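You operate a simulated robot arm through the tools that you are given. There is no shell and no other tool.

You are at the controls of a simulated robot arm. One attempt, no reset.

JOB
Fit the picture board into the black frame and clip it in.
Fine: all four clips turned over the board.

Only the result counts: the job must be done as asked and must still hold three seconds after the hand-in. Knocking over, shifting, dropping, spilling or breaking anything else fails it.

ROBOT AND FRAMES
A 6-joint arm with a two-finger gripper, fixed in place. Base frame: the origin is at the foot of the arm, x ahead of it, y to its left, z up; the work surface is at about z = 0.94. Units: m, rad, N and s.
Its first joint turns from -2.897 to 2.897 rad. Payload 2.45 kg.
The TCP is the grasp point between the finger pads, 0.02 m short of the fingertips. In the tool frame z runs along the fingers and y along their closing line. The gripper opens to 0.14 m. The gripper's body begins 0.168 m behind the TCP.
Orientation is that of the tool frame in the base frame, as a unit quaternion [w, x, y, z]. With the fingers straight down and closing along the base's y, the tool's x points along the base's -x, its y along +y and its z along -z.

CONTROLS
- The arm moves only by the tool move_arm. Its argument "targets" is one flat list of numbers, 6 for each row, row after row: the shift along the base's x, y, z in m, then the turn, a rotation vector about the base's x, y, z in rad. In form: [x, y, z, ax, ay, az, x, y, z, ax, ay, az, ...]. A call has 1 to 20 rows; each row shifts and turns the commanded pose from where the row before left it. "jaw" is the opening, from 0 (shut) to 1 (fully open), set as the call begins (left out, the last holds). A row lasts 0.2 s, in which the tool goes at most 0.05 m and 0.15 rad; a call with a longer step from one row to the next is refused whole, and so is a gripper value outside its range. Where a pose cannot be reached the arm comes as near as it can. A force on the tool above 90 N (or 10 N above the force at the start of the call, whichever is more), or a blocked arm, ends the call early, and 0.2 s more pass. Each finger travels about 0.045 m/s and halts on what it meets, pressing with about 20 N; the grip force reading is that of the motor and also rises with nothing between the fingers. The clock runs only during rows and for 0.2 s after the last one: add rows that do not move to give the fingers time. The reply holds the time, the measured pose of the TCP, the force on the tool along the base axes, the opening and the grip force, in the units named above and with some noise, with the torque about the TCP (base axes, N m) and any sound that the robot's microphone picked up.
- Cameras (640 x 400 px; columns grow to the right, rows downward): "scene" is fixed at [0.0683, -0.4982, 1.6912]; the picture's right is [0.45, -0.89, 0.00], its down [-0.52, -0.26, -0.81] and it looks along [0.72, 0.37, -0.58] (base axes); focal length 370 px, centre (320, 200). "wrist" rides on the gripper at [0.078, 0.011, -0.209] in the tool frame; the picture's right is [-0.14, 0.99, 0.00], its down [-0.92, -0.13, -0.37] and it looks along [-0.36, -0.05, 0.93] (tool axes); focal length 280 px, centre (320, 200). There is no depth. A picture from a camera that has moved, and an enlarged one, comes with that camera's place and axes in the base frame and with its lens. The place of the scene camera against the robot may be out by one fixed shift of up to 0.025 m in any direction.
- capture(camera): a new picture of that camera. The clock stands still meanwhile.
- close_up(camera, box): a new picture of the part [left, top, right, bottom] of that camera's present view, enlarged. The clock stands still meanwhile.
- finish_job(): hands the job in; it is judged then, once.

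Places have to be worked out from the pictures, the camera data and where the tool is seen. Open the gripper and draw the arm clear of the work before you hand the job in, unless the task says otherwise.

The tools are called after "Call:" as a command line: name --argument value ..., lists and objects as JSON in quotes. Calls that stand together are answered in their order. move_arm: Moves the arm, as the interface text tells. Its arguments: {"type":"object","properties":{"targets":{"type":"array"},"jaw":{"type":"number"}},"required":["targets"]} The other tools are called the same way: capture (camera) takes a picture; close_up (camera, box) takes an enlarged picture of a part of a camera's view; finish_job () hands the job in.

At the start:

```text
time_s: 0.0
eef_pos: [0.7265, 0.261, 1.3256]
ee_rot: [0.0, 0.001, 1.0, 0.0]
force: [-0.3, 0.1, 0.3]
ft_torque: [0.01, 0.01, 0.0]
finger_gap: 0.14
gripper_force: 0.1
```

scene: 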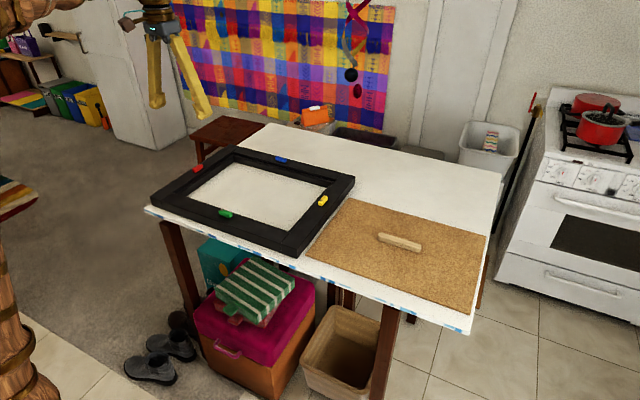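
wrist: 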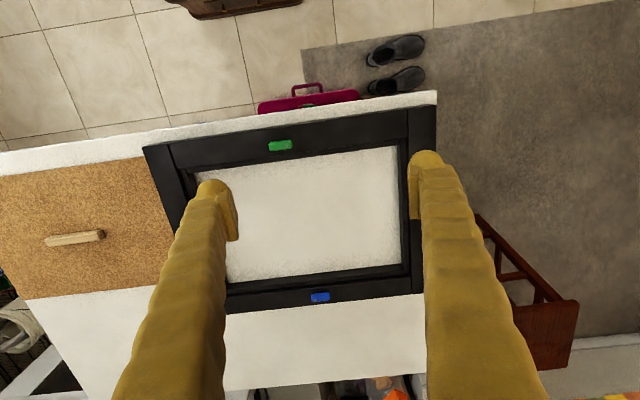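

I start by looking closely at the frame, its clips, and the board with its handle.

Call:
close_up --camera "scene" --box '[140, 110, 380, 260]'

Call:
close_up --camera "scene" --box '[290, 180, 510, 320]'

Call:
capture --camera "wrist"

```text
2.67 times, centred on (260, 185) of scene
camera zoom: at [0.0683, -0.4982, 1.6912], right [0.45, -0.89, 0.0], down [-0.52, -0.26, -0.81], along [0.72, 0.37, -0.58], focal length 985 px, centre (480, 240)
```

zoom: 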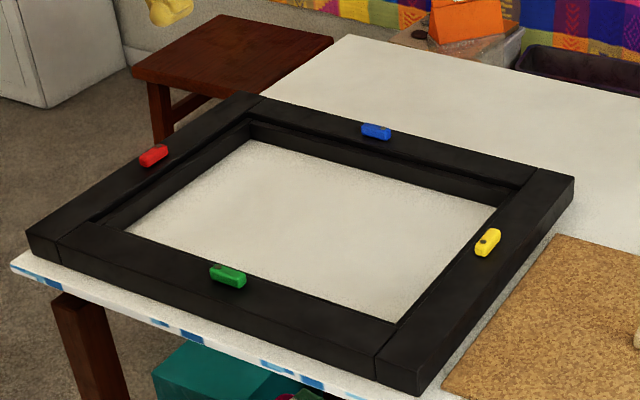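

```text
2.86 times, centred on (400, 250) of scene
camera zoom: at [0.0683, -0.4982, 1.6912], right [0.45, -0.89, 0.0], down [-0.52, -0.26, -0.81], along [0.72, 0.37, -0.58], focal length 1056 px, centre (91, 57)
```

zoom: 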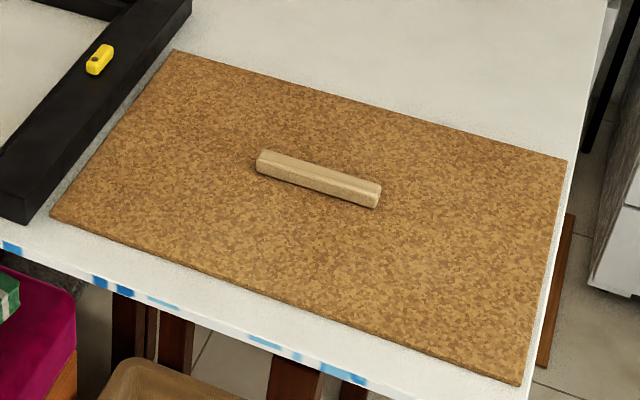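

```text
taken
camera wrist: at [0.6477, 0.271, 1.5331], right [0.14, 0.99, 0.0], down [0.92, -0.13, 0.37], along [0.36, -0.05, -0.93], focal length 280 px, centre (320, 200)
```

wrist: 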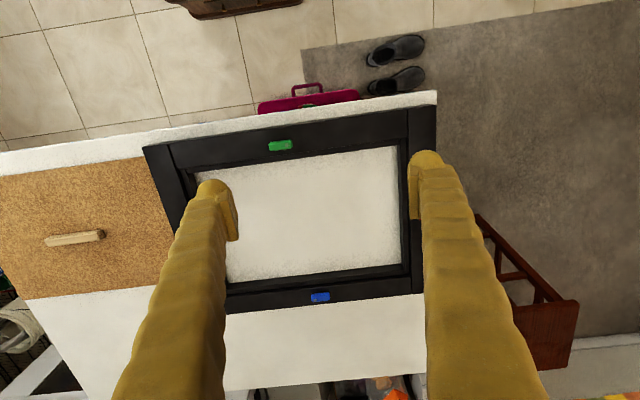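

The whole frame and part of the board are in view; the clips look like small turn buttons with a screw at one end. I'll zoom in on each clip and the corners with both cameras before moving.

Call:
close_up --camera "scene" --box '[180, 150, 228, 180]'

Call:
close_up --camera "scene" --box '[202, 198, 250, 228]'

Call:
close_up --camera "scene" --box '[298, 185, 346, 215]'

Call:
close_up --camera "scene" --box '[256, 145, 304, 175]'

Call:
close_up --camera "wrist" --box '[140, 100, 300, 200]'

Call:
close_up --camera "wrist" --box '[230, 240, 390, 340]'

```text
13.33 times, centred on (204, 165) of scene
camera zoom: at [0.0683, -0.4982, 1.6912], right [0.45, -0.89, 0.0], down [-0.52, -0.26, -0.81], along [0.72, 0.37, -0.58], focal length 4926 px, centre (1867, 667)
```

zoom: 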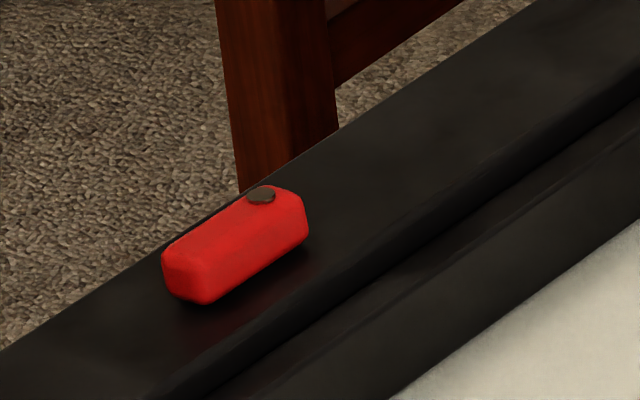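

```text
13.33 times, centred on (226, 213) of scene
camera zoom: at [0.0683, -0.4982, 1.6912], right [0.45, -0.89, 0.0], down [-0.52, -0.26, -0.81], along [0.72, 0.37, -0.58], focal length 4926 px, centre (1573, 27)
```

zoom: 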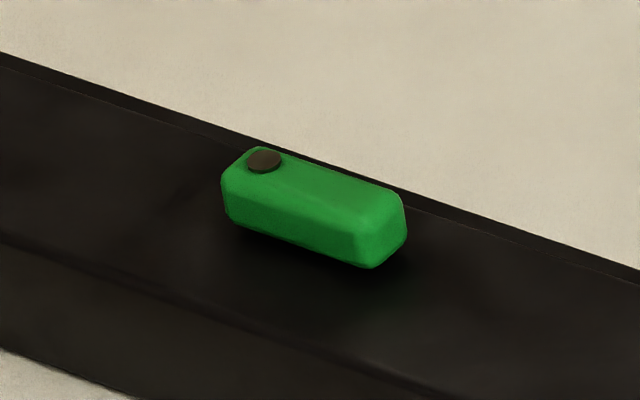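

```text
13.33 times, centred on (322, 200) of scene
camera zoom: at [0.0683, -0.4982, 1.6912], right [0.45, -0.89, 0.0], down [-0.52, -0.26, -0.81], along [0.72, 0.37, -0.58], focal length 4926 px, centre (293, 200)
```

zoom: 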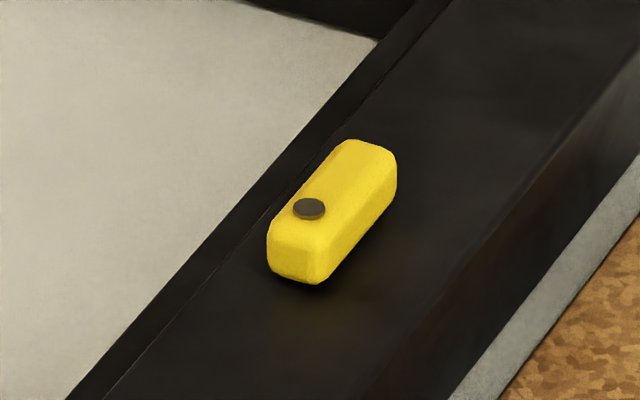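

```text
13.33 times, centred on (280, 160) of scene
camera zoom: at [0.0683, -0.4982, 1.6912], right [0.45, -0.89, 0.0], down [-0.52, -0.26, -0.81], along [0.72, 0.37, -0.58], focal length 4926 px, centre (853, 733)
```

zoom: 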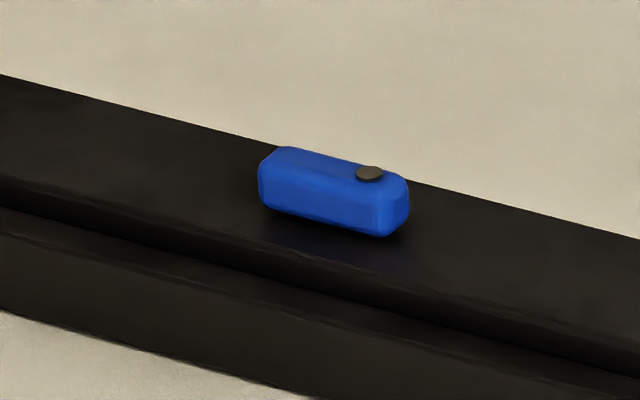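

```text
4.00 times, centred on (220, 150) of wrist
camera zoom: at [0.6477, 0.271, 1.5331], right [0.14, 0.99, 0.0], down [0.92, -0.13, 0.37], along [0.36, -0.05, -0.93], focal length 1122 px, centre (720, 400)
```

zoom: 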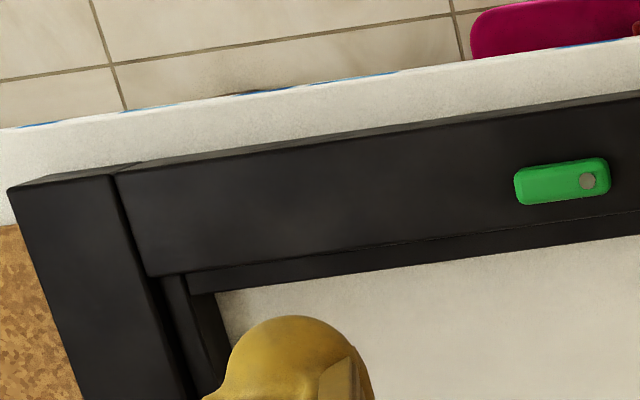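

```text
4.00 times, centred on (310, 290) of wrist
camera zoom: at [0.6477, 0.271, 1.5331], right [0.14, 0.99, 0.0], down [0.92, -0.13, 0.37], along [0.36, -0.05, -0.93], focal length 1122 px, centre (360, -160)
```

zoom: 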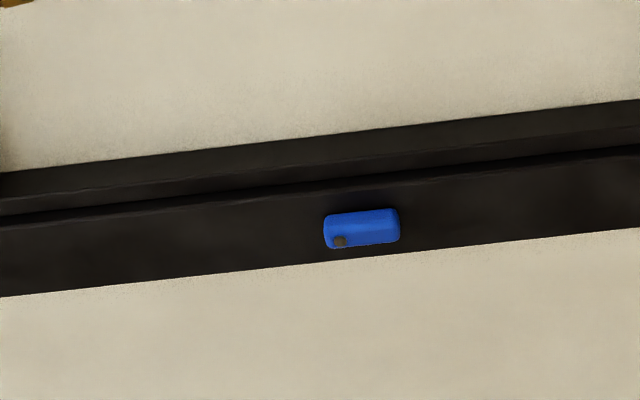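

All four screws show: green turns toward +x, blue toward -x, red toward -y, yellow toward +y, so each goes 90° counter-clockwise seen from above. I now turn the hand by -90° (the orientation needed for gripping the handle) with the jaws shut for a clearer view, and measure frame and board from the same orientation.

Call:
move_arm --targets '[0, 0, 0, 0, 0, -0.1428, 0, 0, 0, 0, 0, -0.1428, 0, 0, 0, 0, 0, -0.1428, 0, 0, 0, 0, 0, -0.1428, 0, 0, 0, 0, 0, -0.1428, 0, 0, 0, 0, 0, -0.1428, 0, 0, 0, 0, 0, -0.1428, 0, 0, 0, 0, 0, -0.1428, 0, 0, 0, 0, 0, -0.1428, 0, 0, 0, 0, 0, -0.1428, 0, 0, 0, 0, 0, -0.1428, 0, 0, 0, 0, 0, 0]' --jaw 0

Call:
capture --camera "wrist"

Call:
capture --camera "scene"

```text
time_s: 2.6
eef_pos: [0.7259, 0.2607, 1.3246]
ee_rot: [0.0, 0.708, 0.706, 0.0]
force: [0.3, 1.0, 0.0]
ft_torque: [0.0, -0.02, 0.0]
finger_gap: 0.0002
gripper_force: 19.5
```

```text
taken
camera wrist: at [0.737, 0.3386, 1.5332], right [0.99, -0.14, 0.0], down [-0.13, -0.92, 0.37], along [-0.05, -0.37, -0.93], focal length 280 px, centre (320, 200)
```

wrist: 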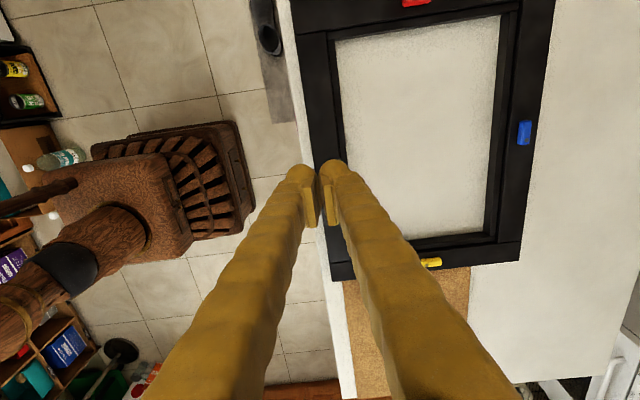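

```text
taken
```

scene: 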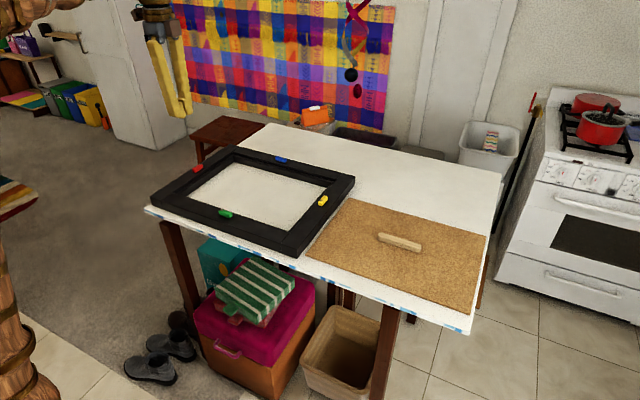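

The hand is turned and the view is good; the frame's +y edge is cut off at the top. I shift the hand a bit in +y and -x so that all four opening edges are visible, then zoom.

Call:
move_arm --targets '[-0.01, 0.035, 0, 0, 0, 0, -0.01, 0.035, 0, 0, 0, 0, 0, 0, 0, 0, 0, 0]'

Call:
capture --camera "wrist"

```text
time_s: 3.4
eef_pos: [0.7057, 0.3317, 1.3231]
ee_rot: [0.0, 0.707, 0.707, -0.001]
force: [-0.6, 0.5, -0.2]
ft_torque: [0.01, 0.01, -0.03]
finger_gap: 0.0002
gripper_force: 20.4
```

```text
taken
camera wrist: at [0.7169, 0.4092, 1.533], right [0.99, -0.14, 0.0], down [-0.13, -0.92, 0.37], along [-0.05, -0.37, -0.93], focal length 280 px, centre (320, 200)
```

wrist: 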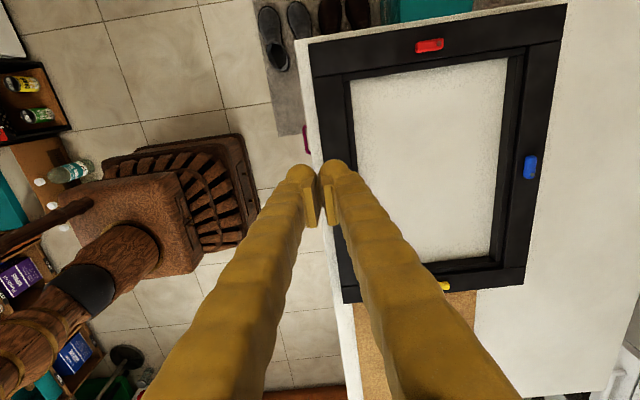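

All four sides now show. I zoom in on the corners of the opening for exact measurement.

Call:
close_up --camera "wrist" --box '[310, 60, 390, 110]'

Call:
close_up --camera "wrist" --box '[490, 30, 570, 80]'

Call:
close_up --camera "wrist" --box '[460, 235, 540, 285]'

Call:
close_up --camera "wrist" --box '[320, 120, 400, 170]'

Call:
close_up --camera "wrist" --box '[410, 245, 490, 295]'

```text
8.00 times, centred on (350, 85) of wrist
camera zoom: at [0.7169, 0.4092, 1.533], right [0.99, -0.14, 0.0], down [-0.13, -0.92, 0.37], along [-0.05, -0.37, -0.93], focal length 2243 px, centre (80, 1120)
```

zoom: 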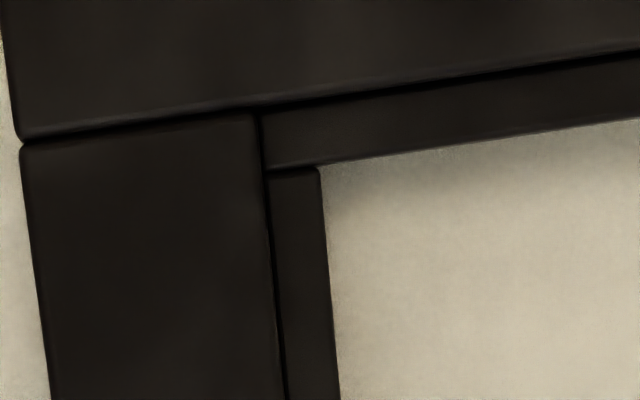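

```text
8.00 times, centred on (530, 55) of wrist
camera zoom: at [0.7169, 0.4092, 1.533], right [0.99, -0.14, 0.0], down [-0.13, -0.92, 0.37], along [-0.05, -0.37, -0.93], focal length 2243 px, centre (-1360, 1360)
```

zoom: 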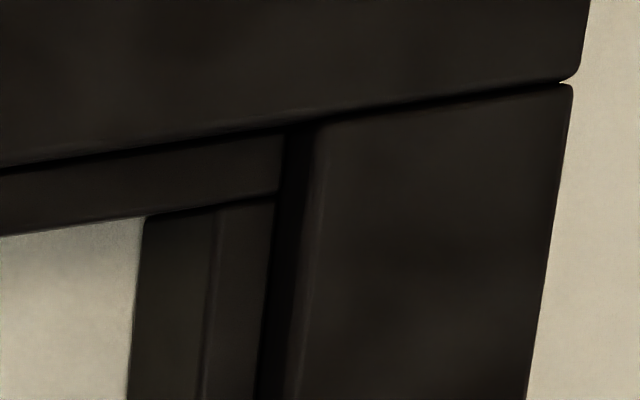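

```text
8.00 times, centred on (500, 260) of wrist
camera zoom: at [0.7169, 0.4092, 1.533], right [0.99, -0.14, 0.0], down [-0.13, -0.92, 0.37], along [-0.05, -0.37, -0.93], focal length 2243 px, centre (-1120, -280)
```

zoom: 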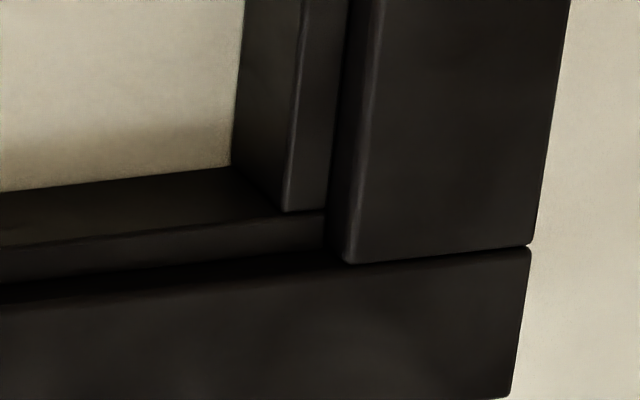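

```text
8.00 times, centred on (360, 145) of wrist
camera zoom: at [0.7169, 0.4092, 1.533], right [0.99, -0.14, 0.0], down [-0.13, -0.92, 0.37], along [-0.05, -0.37, -0.93], focal length 2243 px, centre (0, 640)
```

zoom: 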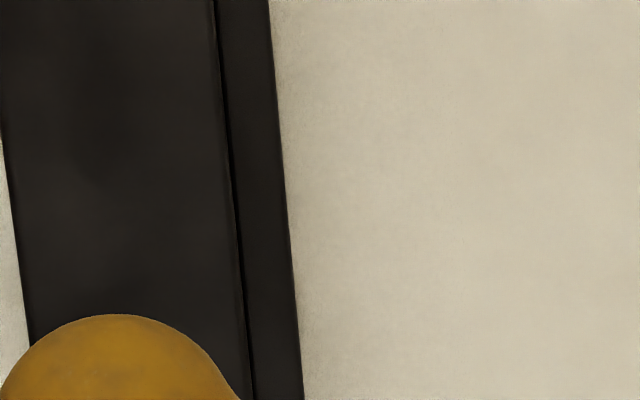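

```text
8.00 times, centred on (450, 270) of wrist
camera zoom: at [0.7169, 0.4092, 1.533], right [0.99, -0.14, 0.0], down [-0.13, -0.92, 0.37], along [-0.05, -0.37, -0.93], focal length 2243 px, centre (-720, -360)
```

zoom: 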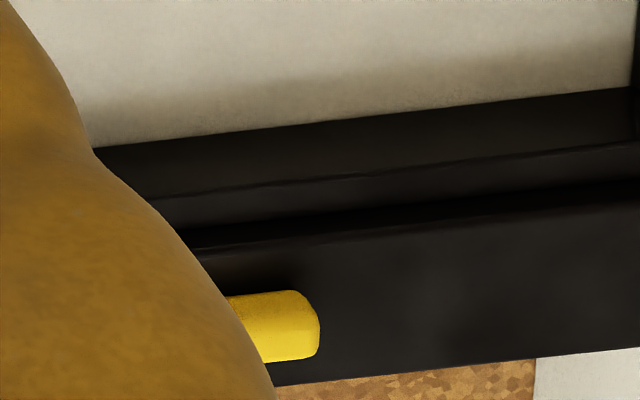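

The opening's rebate is sharply visible. I zoom on the red and blue clips from this view for depth, then I'll go to look at the board from the same orientation.

Call:
close_up --camera "wrist" --box '[490, 142, 570, 192]'

Call:
close_up --camera "wrist" --box '[390, 20, 470, 70]'

Call:
move_arm --targets '[0, -0.05, 0, 0, 0, 0, 0, -0.05, 0, 0, 0, 0, 0, -0.05, 0, 0, 0, 0, 0, -0.05, 0, 0, 0, 0, 0, -0.05, 0, 0, 0, 0, 0, -0.05, 0, 0, 0, 0, 0, -0.05, 0, 0, 0, 0, 0, -0.05, 0, 0, 0, 0, 0, -0.05, 0, 0, 0, 0, 0, -0.05, 0, 0, 0, 0, 0, -0.03, 0, 0, 0, 0, 0, 0, 0, 0, 0, 0, 0, 0, 0, 0, 0, 0]'

Call:
capture --camera "wrist"

```text
8.00 times, centred on (530, 167) of wrist
camera zoom: at [0.7169, 0.4092, 1.533], right [0.99, -0.14, 0.0], down [-0.13, -0.92, 0.37], along [-0.05, -0.37, -0.93], focal length 2243 px, centre (-1360, 464)
```

zoom: 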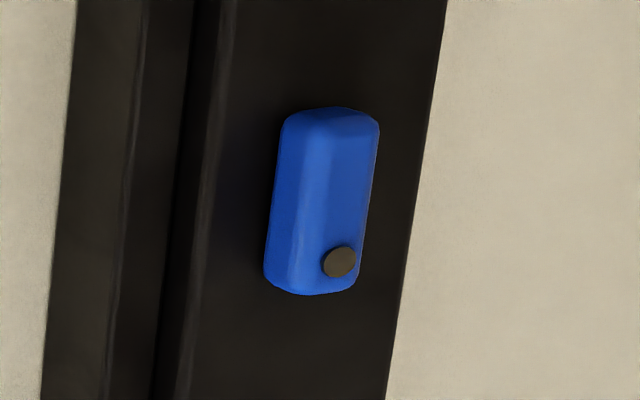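

```text
8.00 times, centred on (430, 45) of wrist
camera zoom: at [0.7169, 0.4092, 1.533], right [0.99, -0.14, 0.0], down [-0.13, -0.92, 0.37], along [-0.05, -0.37, -0.93], focal length 2243 px, centre (-560, 1440)
```

zoom: 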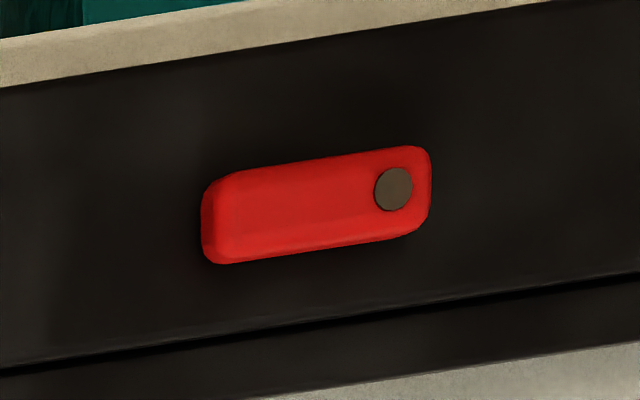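

```text
time_s: 6.2
eef_pos: [0.7069, -0.2005, 1.3232]
ee_rot: [0.001, 0.707, 0.707, 0.001]
force: [0.3, -0.5, -0.5]
ft_torque: [0.0, -0.03, -0.04]
finger_gap: 0.0001
gripper_force: 20.1
```

```text
taken
camera wrist: at [0.7172, -0.1229, 1.5319], right [0.99, -0.14, 0.0], down [-0.13, -0.92, 0.37], along [-0.05, -0.37, -0.93], focal length 280 px, centre (320, 200)
```

wrist: 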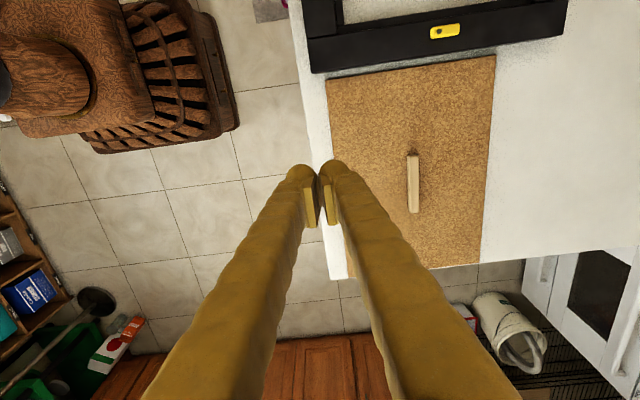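

The board is fully in view from the same orientation. I zoom on the board corners, handle and the neighbouring frame rail.

Call:
close_up --camera "wrist" --box '[305, 55, 385, 105]'

Call:
close_up --camera "wrist" --box '[450, 35, 530, 85]'

Call:
close_up --camera "wrist" --box '[430, 230, 510, 280]'

Call:
close_up --camera "wrist" --box '[365, 140, 461, 220]'

Call:
close_up --camera "wrist" --box '[404, 5, 484, 55]'

Call:
close_up --camera "wrist" --box '[305, 0, 385, 50]'

Call:
close_up --camera "wrist" --box '[510, 0, 590, 50]'

```text
8.00 times, centred on (345, 80) of wrist
camera zoom: at [0.7172, -0.1229, 1.5319], right [0.99, -0.14, 0.0], down [-0.13, -0.92, 0.37], along [-0.05, -0.37, -0.93], focal length 2243 px, centre (120, 1160)
```

zoom: 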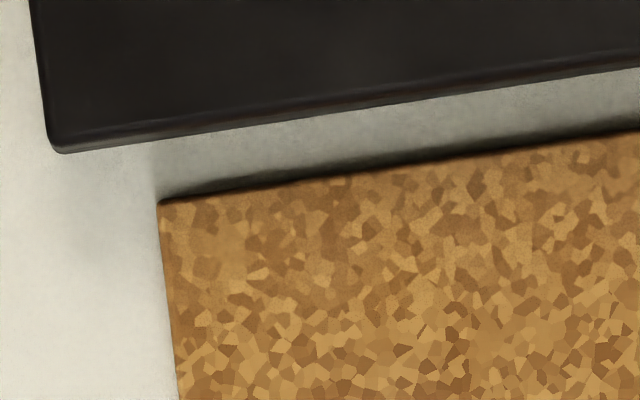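

```text
8.00 times, centred on (490, 60) of wrist
camera zoom: at [0.7172, -0.1229, 1.5319], right [0.99, -0.14, 0.0], down [-0.13, -0.92, 0.37], along [-0.05, -0.37, -0.93], focal length 2243 px, centre (-1040, 1320)
```

zoom: 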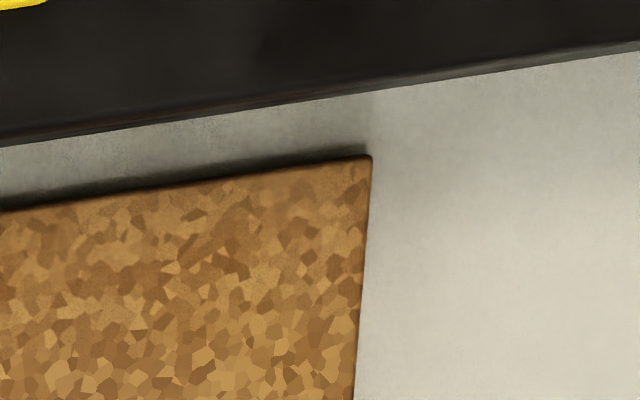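

```text
8.00 times, centred on (470, 255) of wrist
camera zoom: at [0.7172, -0.1229, 1.5319], right [0.99, -0.14, 0.0], down [-0.13, -0.92, 0.37], along [-0.05, -0.37, -0.93], focal length 2243 px, centre (-880, -240)
```

zoom: 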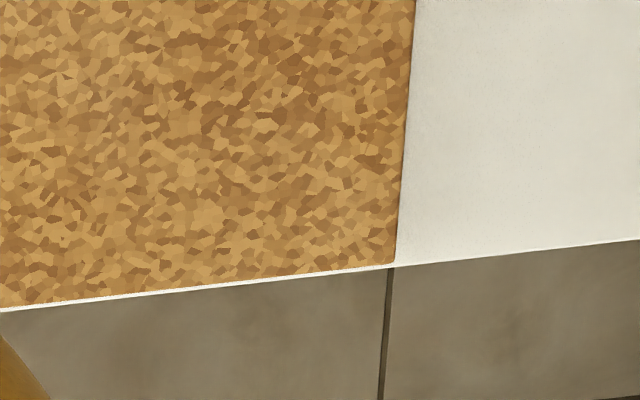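

```text
5.00 times, centred on (413, 180) of wrist
camera zoom: at [0.7172, -0.1229, 1.5319], right [0.99, -0.14, 0.0], down [-0.13, -0.92, 0.37], along [-0.05, -0.37, -0.93], focal length 1402 px, centre (-145, 300)
```

zoom: 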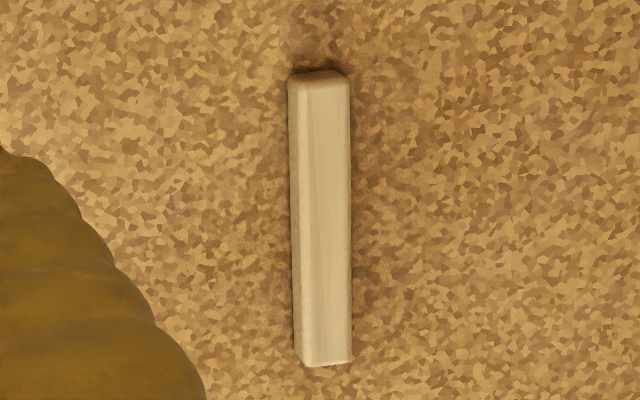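

```text
8.00 times, centred on (444, 30) of wrist
camera zoom: at [0.7172, -0.1229, 1.5319], right [0.99, -0.14, 0.0], down [-0.13, -0.92, 0.37], along [-0.05, -0.37, -0.93], focal length 2243 px, centre (-672, 1560)
```

zoom: 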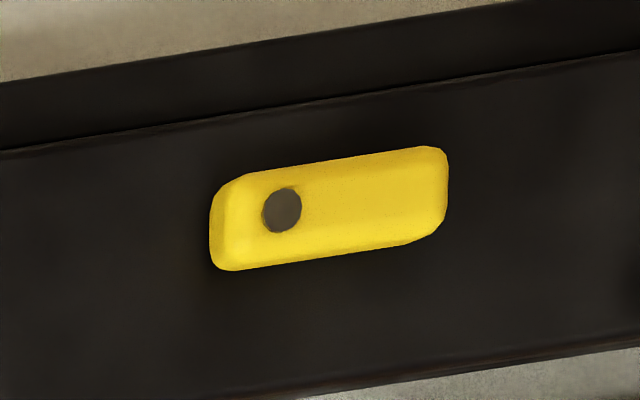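

```text
8.00 times, centred on (345, 25) of wrist
camera zoom: at [0.7172, -0.1229, 1.5319], right [0.99, -0.14, 0.0], down [-0.13, -0.92, 0.37], along [-0.05, -0.37, -0.93], focal length 2243 px, centre (120, 1600)
```

zoom: 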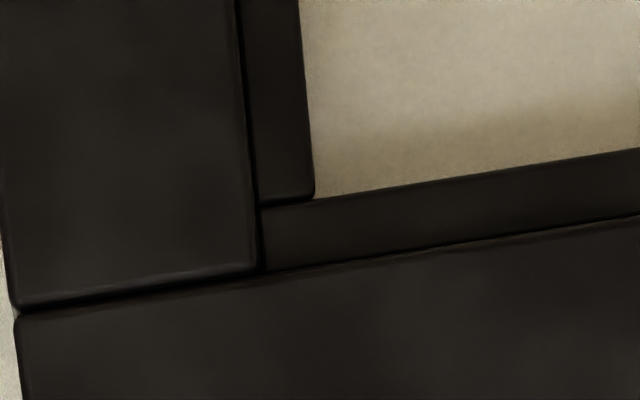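

```text
8.00 times, centred on (550, 25) of wrist
camera zoom: at [0.7172, -0.1229, 1.5319], right [0.99, -0.14, 0.0], down [-0.13, -0.92, 0.37], along [-0.05, -0.37, -0.93], focal length 2243 px, centre (-1520, 1600)
```

zoom: 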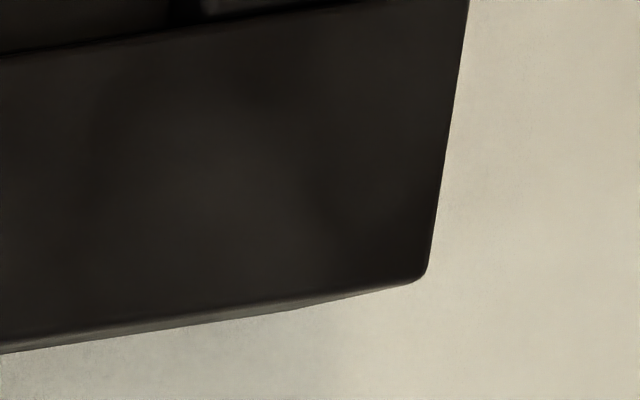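

The frame top works out at z≈0.977, opening x 0.760–1.091, y −0.038–0.429 (centre ≈ (0.9255, 0.1955)); the board is ≈0.32×0.46, centred on its handle at ≈(0.889, −0.338), both square to the base. I open the jaws and move above the handle at z≈1.10.

Call:
move_arm --targets '[0.026, -0.0197, -0.0314, 0, 0, 0, 0.026, -0.0197, -0.0314, 0, 0, 0, 0.026, -0.0197, -0.0314, 0, 0, 0, 0.026, -0.0197, -0.0314, 0, 0, 0, 0.026, -0.0197, -0.0314, 0, 0, 0, 0.026, -0.0197, -0.0314, 0, 0, 0, 0.026, -0.0197, -0.0314, 0, 0, 0, 0, 0, 0, 0, 0, 0, 0, 0, 0, 0, 0, 0, 0, 0, 0, 0, 0, 0]' --jaw 1

Call:
capture --camera "wrist"

Call:
capture --camera "scene"

```text
time_s: 8.4
eef_pos: [0.8884, -0.3384, 1.1031]
ee_rot: [0.0, 0.707, 0.707, 0.0]
force: [0.5, -0.3, -0.6]
ft_torque: [-0.02, -0.02, 0.02]
finger_gap: 0.14
gripper_force: 0.0
```

```text
taken
camera wrist: at [0.8988, -0.2596, 1.3114], right [0.99, -0.14, 0.0], down [-0.13, -0.92, 0.37], along [-0.05, -0.37, -0.93], focal length 280 px, centre (320, 200)
```

wrist: 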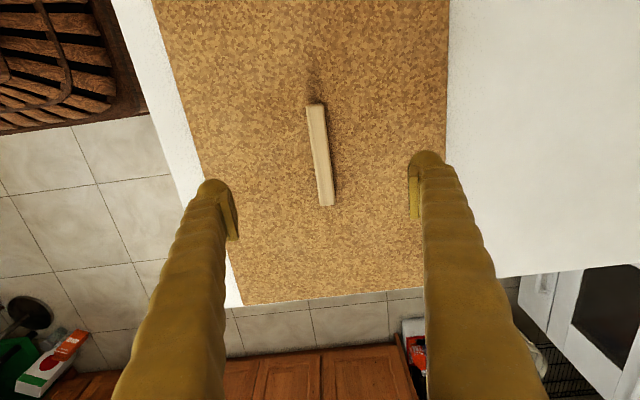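

```text
taken
```

scene: 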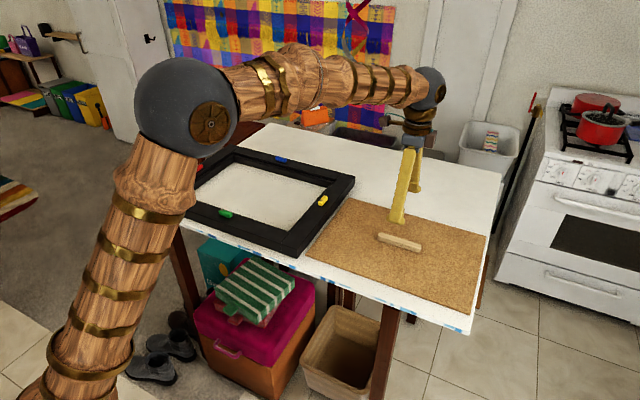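

The hand sits above the handle and the handle is centred between the fingers. I zoom in to refine the handle's place and height.

Call:
close_up --camera "wrist" --box '[240, 90, 400, 220]'

Call:
close_up --camera "wrist" --box '[400, 260, 460, 310]'

Call:
close_up --camera "scene" --box '[360, 210, 440, 260]'

```text
3.08 times, centred on (320, 155) of wrist
camera zoom: at [0.8988, -0.2596, 1.3114], right [0.99, -0.14, 0.0], down [-0.13, -0.92, 0.37], along [-0.05, -0.37, -0.93], focal length 863 px, centre (320, 338)
```

zoom: 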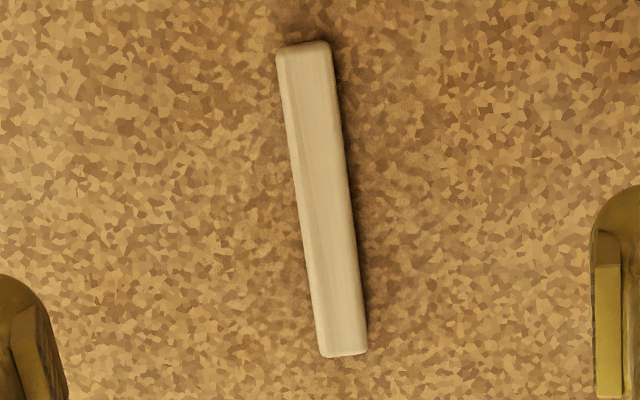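

```text
8.00 times, centred on (430, 285) of wrist
camera zoom: at [0.8988, -0.2596, 1.3114], right [0.99, -0.14, 0.0], down [-0.13, -0.92, 0.37], along [-0.05, -0.37, -0.93], focal length 2243 px, centre (-560, -480)
```

zoom: 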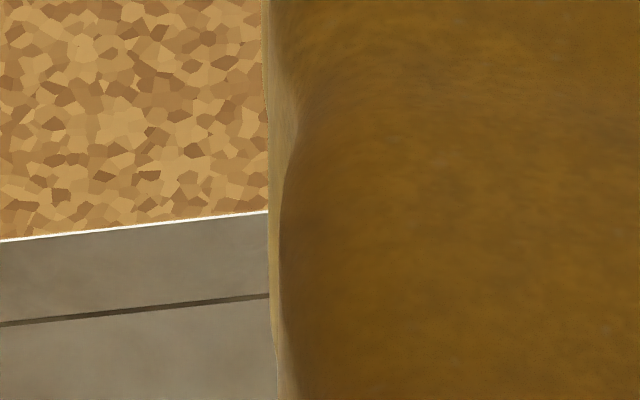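

```text
8.00 times, centred on (400, 235) of scene
camera zoom: at [0.0683, -0.4982, 1.6912], right [0.45, -0.89, 0.0], down [-0.52, -0.26, -0.81], along [0.72, 0.37, -0.58], focal length 2956 px, centre (-320, -80)
```

zoom: 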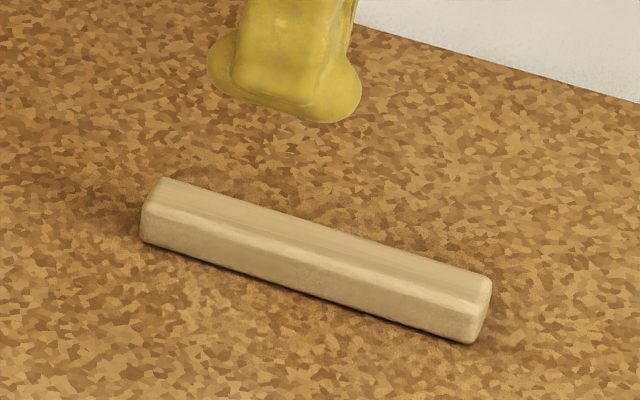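

Handle centre ≈ (0.890, −0.339), top ≈ z 0.97. I descend to TCP z≈0.978 with open jaws, watching the force.

Call:
move_arm --targets '[0.0015, -0.0005, -0.04, 0, 0, 0, 0, 0, -0.04, 0, 0, 0, 0, 0, -0.03, 0, 0, 0, 0, 0, -0.015, 0, 0, 0, 0, 0, 0, 0, 0, 0]'

Call:
close_up --camera "scene" --box '[360, 210, 440, 260]'

Call:
capture --camera "wrist"

```text
time_s: 9.6
eef_pos: [0.8882, -0.3359, 0.9774]
ee_rot: [-0.001, 0.707, 0.707, 0.001]
force: [0.8, 0.4, 0.6]
ft_torque: [-0.02, 0.02, 0.0]
finger_gap: 0.14
gripper_force: 0.1
```

```text
8.00 times, centred on (400, 235) of scene
camera zoom: at [0.0683, -0.4982, 1.6912], right [0.45, -0.89, 0.0], down [-0.52, -0.26, -0.81], along [0.72, 0.37, -0.58], focal length 2956 px, centre (-320, -80)
```

zoom: 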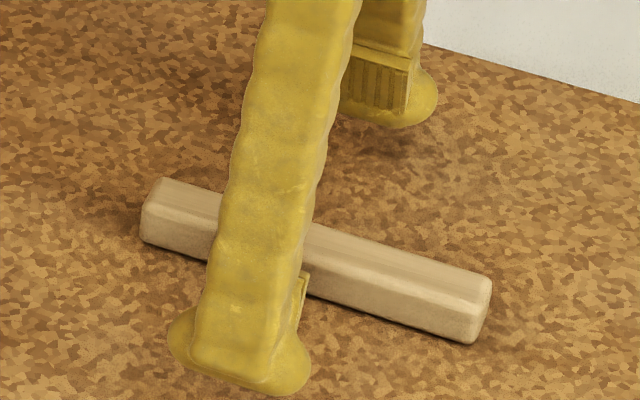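

```text
taken
camera wrist: at [0.9, -0.2585, 1.1872], right [0.99, -0.14, 0.0], down [-0.13, -0.92, 0.37], along [-0.05, -0.36, -0.93], focal length 280 px, centre (320, 200)
```

wrist: 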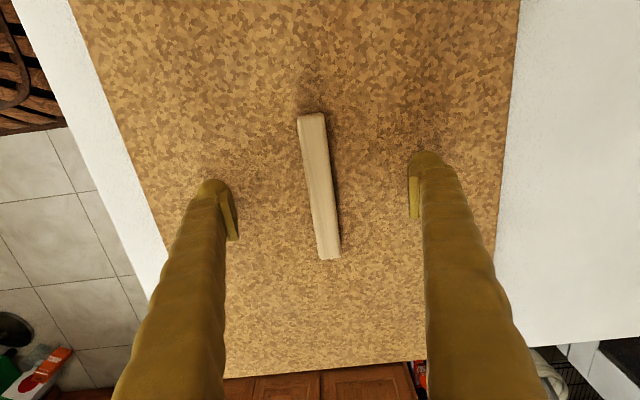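

Fingers straddle the handle with the tips a few mm above the board and no contact force. I lower 3 mm more and close on the handle.

Call:
move_arm --targets '[0.001, -0.002, -0.003, 0, 0, 0, 0, 0, 0, 0, 0, 0]'

Call:
move_arm --targets '[0, 0, 0, 0, 0, 0, 0, 0, 0, 0, 0, 0, 0, 0, 0, 0, 0, 0, 0, 0, 0, 0, 0, 0, 0, 0, 0, 0, 0, 0, 0, 0, 0, 0, 0, 0, 0, 0, 0, 0, 0, 0, 0, 0, 0, 0, 0, 0, 0, 0, 0, 0, 0, 0]' --jaw 0

Call:
capture --camera "wrist"

Call:
close_up --camera "scene" --box '[340, 200, 460, 275]'

```text
time_s: 10.2
eef_pos: [0.8912, -0.3396, 0.9758]
ee_rot: [0.0, 0.707, 0.707, 0.0]
force: [0.1, 0.2, -0.4]
ft_torque: [0.01, -0.01, 0.02]
finger_gap: 0.1404
gripper_force: 0.1
```

```text
time_s: 12.2
eef_pos: [0.892, -0.3396, 0.9759]
ee_rot: [0.0, 0.707, 0.707, 0.0]
force: [-1.7, 0.3, 0.3]
ft_torque: [0.04, 0.02, -0.03]
finger_gap: 0.0213
gripper_force: 19.9
```

```text
taken
camera wrist: at [0.9014, -0.2611, 1.185], right [0.99, -0.14, 0.0], down [-0.13, -0.92, 0.37], along [-0.05, -0.36, -0.93], focal length 280 px, centre (320, 200)
```

wrist: 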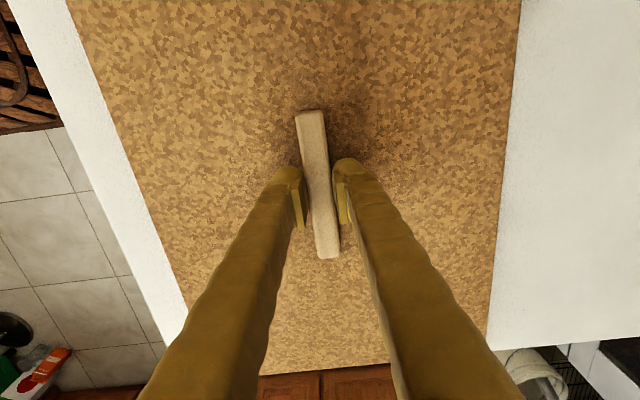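

```text
5.33 times, centred on (400, 238) of scene
camera zoom: at [0.0683, -0.4982, 1.6912], right [0.45, -0.89, 0.0], down [-0.52, -0.26, -0.81], along [0.72, 0.37, -0.58], focal length 1970 px, centre (-107, 0)
```

zoom: 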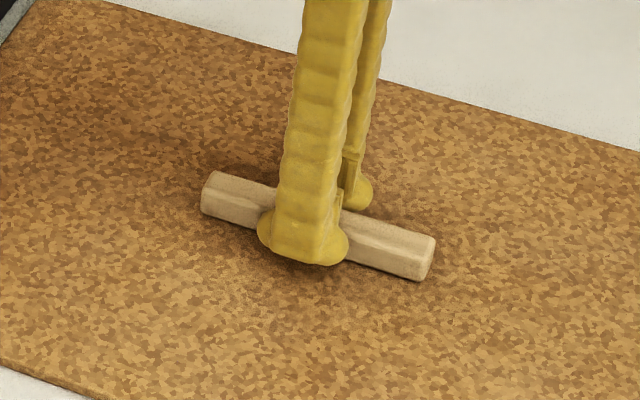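

Gripped: gap 0.0213 m on the handle. I lift slowly by about 0.12 m and check the grip and the board's pose in the hand.

Call:
move_arm --targets '[0, 0, 0.005, 0, 0, 0, 0, 0, 0.01, 0, 0, 0, 0, 0, 0.015, 0, 0, 0, 0, 0, 0.02, 0, 0, 0, 0, 0, 0.02, 0, 0, 0, 0, 0, 0.02, 0, 0, 0, 0, 0, 0.015, 0, 0, 0, 0, 0, 0.01, 0, 0, 0, 0, 0, 0, 0, 0, 0, 0, 0, 0, 0, 0, 0]'

Call:
capture --camera "wrist"

Call:
capture --camera "scene"

```text
time_s: 14.4
eef_pos: [0.8909, -0.3402, 1.0922]
ee_rot: [0.0, 0.707, 0.708, 0.0]
force: [-0.1, -0.1, -5.3]
ft_torque: [0.0, 0.0, 0.0]
finger_gap: 0.0211
gripper_force: 20.1
```

```text
taken
camera wrist: at [0.9014, -0.2619, 1.3002], right [0.99, -0.14, 0.0], down [-0.13, -0.92, 0.37], along [-0.05, -0.36, -0.93], focal length 280 px, centre (320, 200)
```

wrist: 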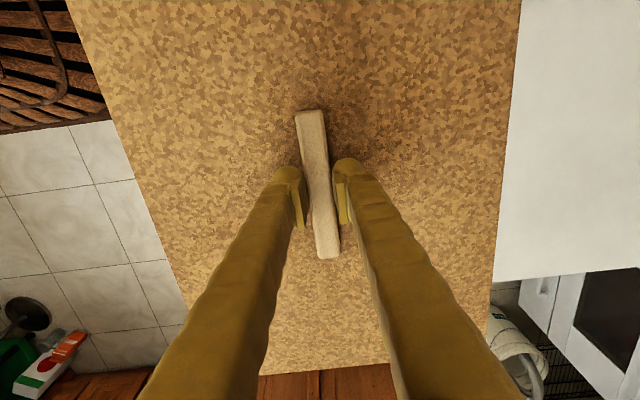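

```text
taken
```

scene: 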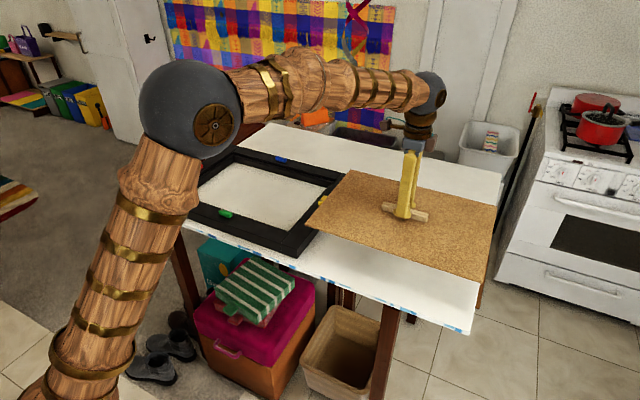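

The board is held level (≈0.54 kg). I zoom on its edges to get its pose relative to the hand.

Call:
close_up --camera "wrist" --box '[440, 320, 568, 400]'

Call:
close_up --camera "wrist" --box '[480, 0, 560, 50]'

Call:
close_up --camera "wrist" --box '[50, 0, 130, 50]'

Call:
close_up --camera "wrist" --box '[140, 260, 220, 310]'

Call:
close_up --camera "wrist" --box '[250, 340, 330, 390]'

```text
5.00 times, centred on (504, 360) of wrist
camera zoom: at [0.9014, -0.2619, 1.3002], right [0.99, -0.14, 0.0], down [-0.13, -0.92, 0.37], along [-0.05, -0.36, -0.93], focal length 1402 px, centre (-600, -600)
```

zoom: 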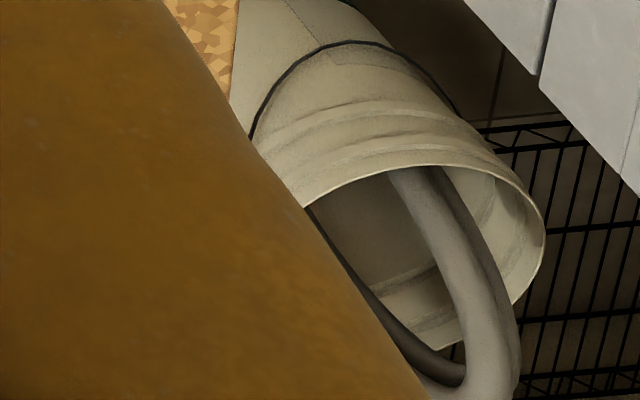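

```text
8.00 times, centred on (520, 25) of wrist
camera zoom: at [0.9014, -0.2619, 1.3002], right [0.99, -0.14, 0.0], down [-0.13, -0.92, 0.37], along [-0.05, -0.36, -0.93], focal length 2243 px, centre (-1280, 1600)
```

zoom: 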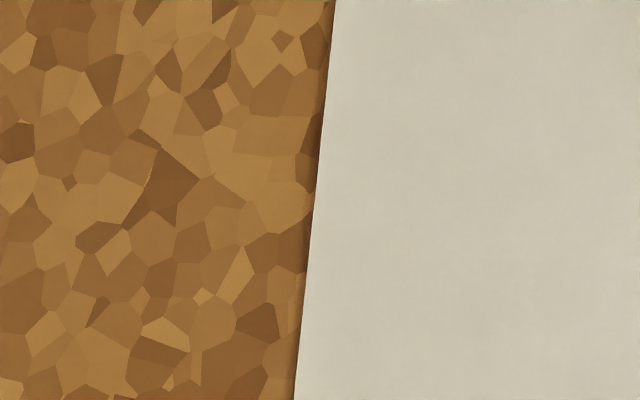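

```text
8.00 times, centred on (90, 25) of wrist
camera zoom: at [0.9014, -0.2619, 1.3002], right [0.99, -0.14, 0.0], down [-0.13, -0.92, 0.37], along [-0.05, -0.36, -0.93], focal length 2243 px, centre (2160, 1600)
```

zoom: 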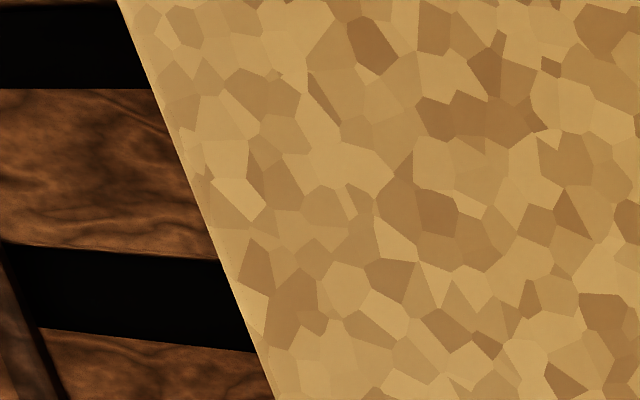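

```text
8.00 times, centred on (180, 285) of wrist
camera zoom: at [0.9014, -0.2619, 1.3002], right [0.99, -0.14, 0.0], down [-0.13, -0.92, 0.37], along [-0.05, -0.36, -0.93], focal length 2243 px, centre (1440, -480)
```

zoom: 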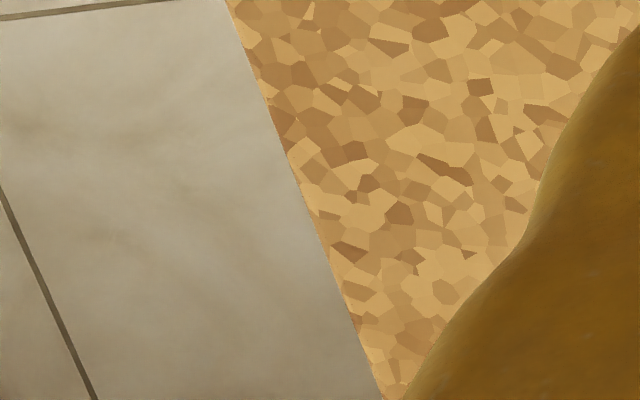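

```text
8.00 times, centred on (290, 365) of wrist
camera zoom: at [0.9014, -0.2619, 1.3002], right [0.99, -0.14, 0.0], down [-0.13, -0.92, 0.37], along [-0.05, -0.36, -0.93], focal length 2243 px, centre (560, -1120)
```

zoom: 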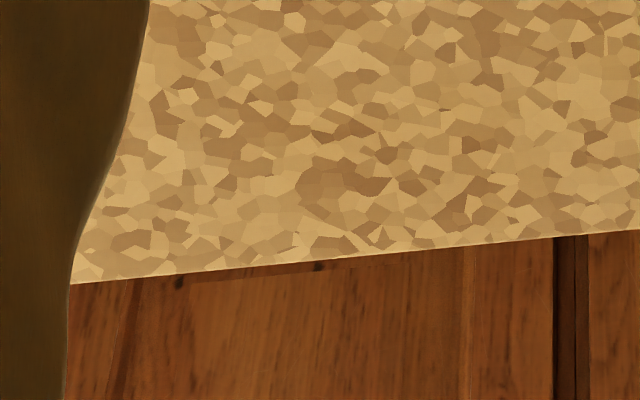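

The board sits square in the hand, its centre within ~1.5 mm of the TCP, so the target TCP is ≈ (0.925, 0.194). I carry it across at z≈1.09, well above the clips.

Call:
move_arm --targets '[0.0017, 0.01, 0, 0, 0, 0, 0.0017, 0.02, 0, 0, 0, 0, 0.0017, 0.0285, 0, 0, 0, 0, 0.0017, 0.0285, 0, 0, 0, 0, 0.0017, 0.0285, 0, 0, 0, 0, 0.0017, 0.0285, 0, 0, 0, 0, 0.0017, 0.0285, 0, 0, 0, 0, 0.0017, 0.0285, 0, 0, 0, 0, 0.0017, 0.0285, 0, 0, 0, 0, 0.0017, 0.0285, 0, 0, 0, 0, 0.0017, 0.0285, 0, 0, 0, 0, 0.0017, 0.0285, 0, 0, 0, 0, 0.0017, 0.0285, 0, 0, 0, 0, 0.0017, 0.0285, 0, 0, 0, 0, 0.0017, 0.0285, 0, 0, 0, 0, 0.0017, 0.0285, 0, 0, 0, 0, 0.0017, 0.0285, 0, 0, 0, 0, 0.0017, 0.0285, 0, 0, 0, 0, 0.0017, 0.0285, 0, 0, 0, 0, 0.0017, 0.0195, 0, 0, 0, 0]'

Call:
capture --camera "wrist"

Call:
capture --camera "scene"

```text
time_s: 18.6
eef_pos: [0.9255, 0.1939, 1.0922]
ee_rot: [0.0, 0.707, 0.707, 0.0]
force: [0.6, 0.0, -5.4]
ft_torque: [0.02, -0.02, 0.02]
finger_gap: 0.0213
gripper_force: 19.9
```

```text
taken
camera wrist: at [0.9362, 0.2714, 1.3011], right [0.99, -0.14, 0.0], down [-0.13, -0.92, 0.37], along [-0.05, -0.37, -0.93], focal length 280 px, centre (320, 200)
```

wrist: 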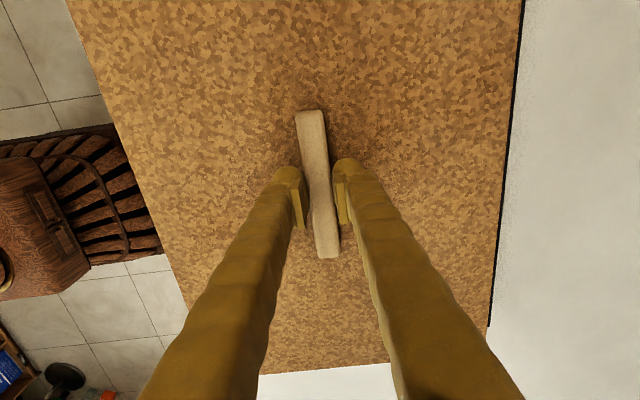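

```text
taken
```

scene: 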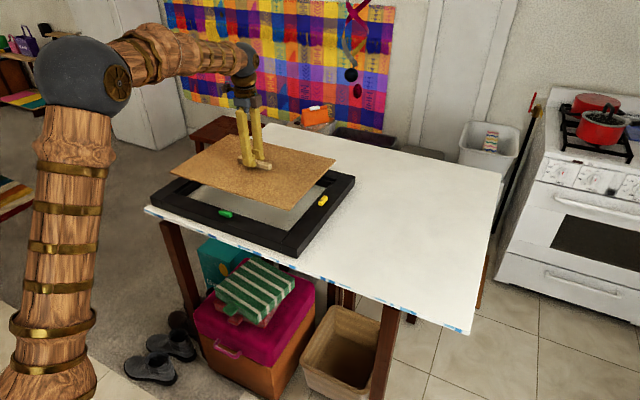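

The board hovers over the frame, centred by reading. I lower until its underside is about 8 mm above the frame top and inspect the gaps.

Call:
move_arm --targets '[-0.0003, 0, -0.025, 0, 0, 0, 0, 0, -0.025, 0, 0, 0, 0, 0, -0.015, 0, 0, 0, 0, 0, -0.007, 0, 0, 0, 0, 0, 0, 0, 0, 0]'

Call:
capture --camera "wrist"

Call:
close_up --camera "scene" --box '[140, 110, 380, 260]'

```text
time_s: 19.8
eef_pos: [0.9233, 0.1936, 1.0188]
ee_rot: [0.001, 0.708, 0.707, 0.0]
force: [0.6, 0.1, -4.4]
ft_torque: [-0.01, -0.01, 0.03]
finger_gap: 0.0214
gripper_force: 20.0
```

```text
taken
camera wrist: at [0.935, 0.2716, 1.2272], right [0.99, -0.14, 0.0], down [-0.13, -0.92, 0.37], along [-0.05, -0.37, -0.93], focal length 280 px, centre (320, 200)
```

wrist: 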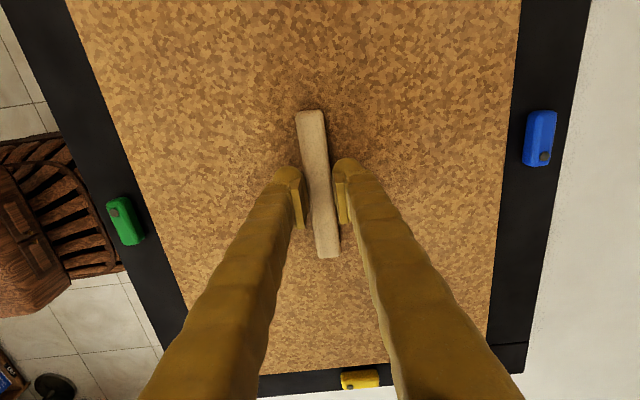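

```text
2.67 times, centred on (260, 185) of scene
camera zoom: at [0.0683, -0.4982, 1.6912], right [0.45, -0.89, 0.0], down [-0.52, -0.26, -0.81], along [0.72, 0.37, -0.58], focal length 985 px, centre (480, 240)
```

zoom: 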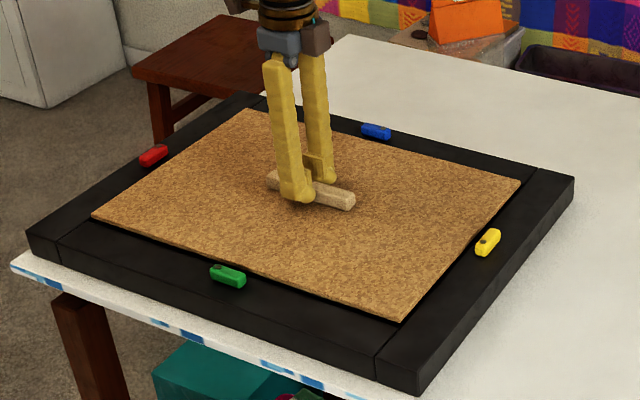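

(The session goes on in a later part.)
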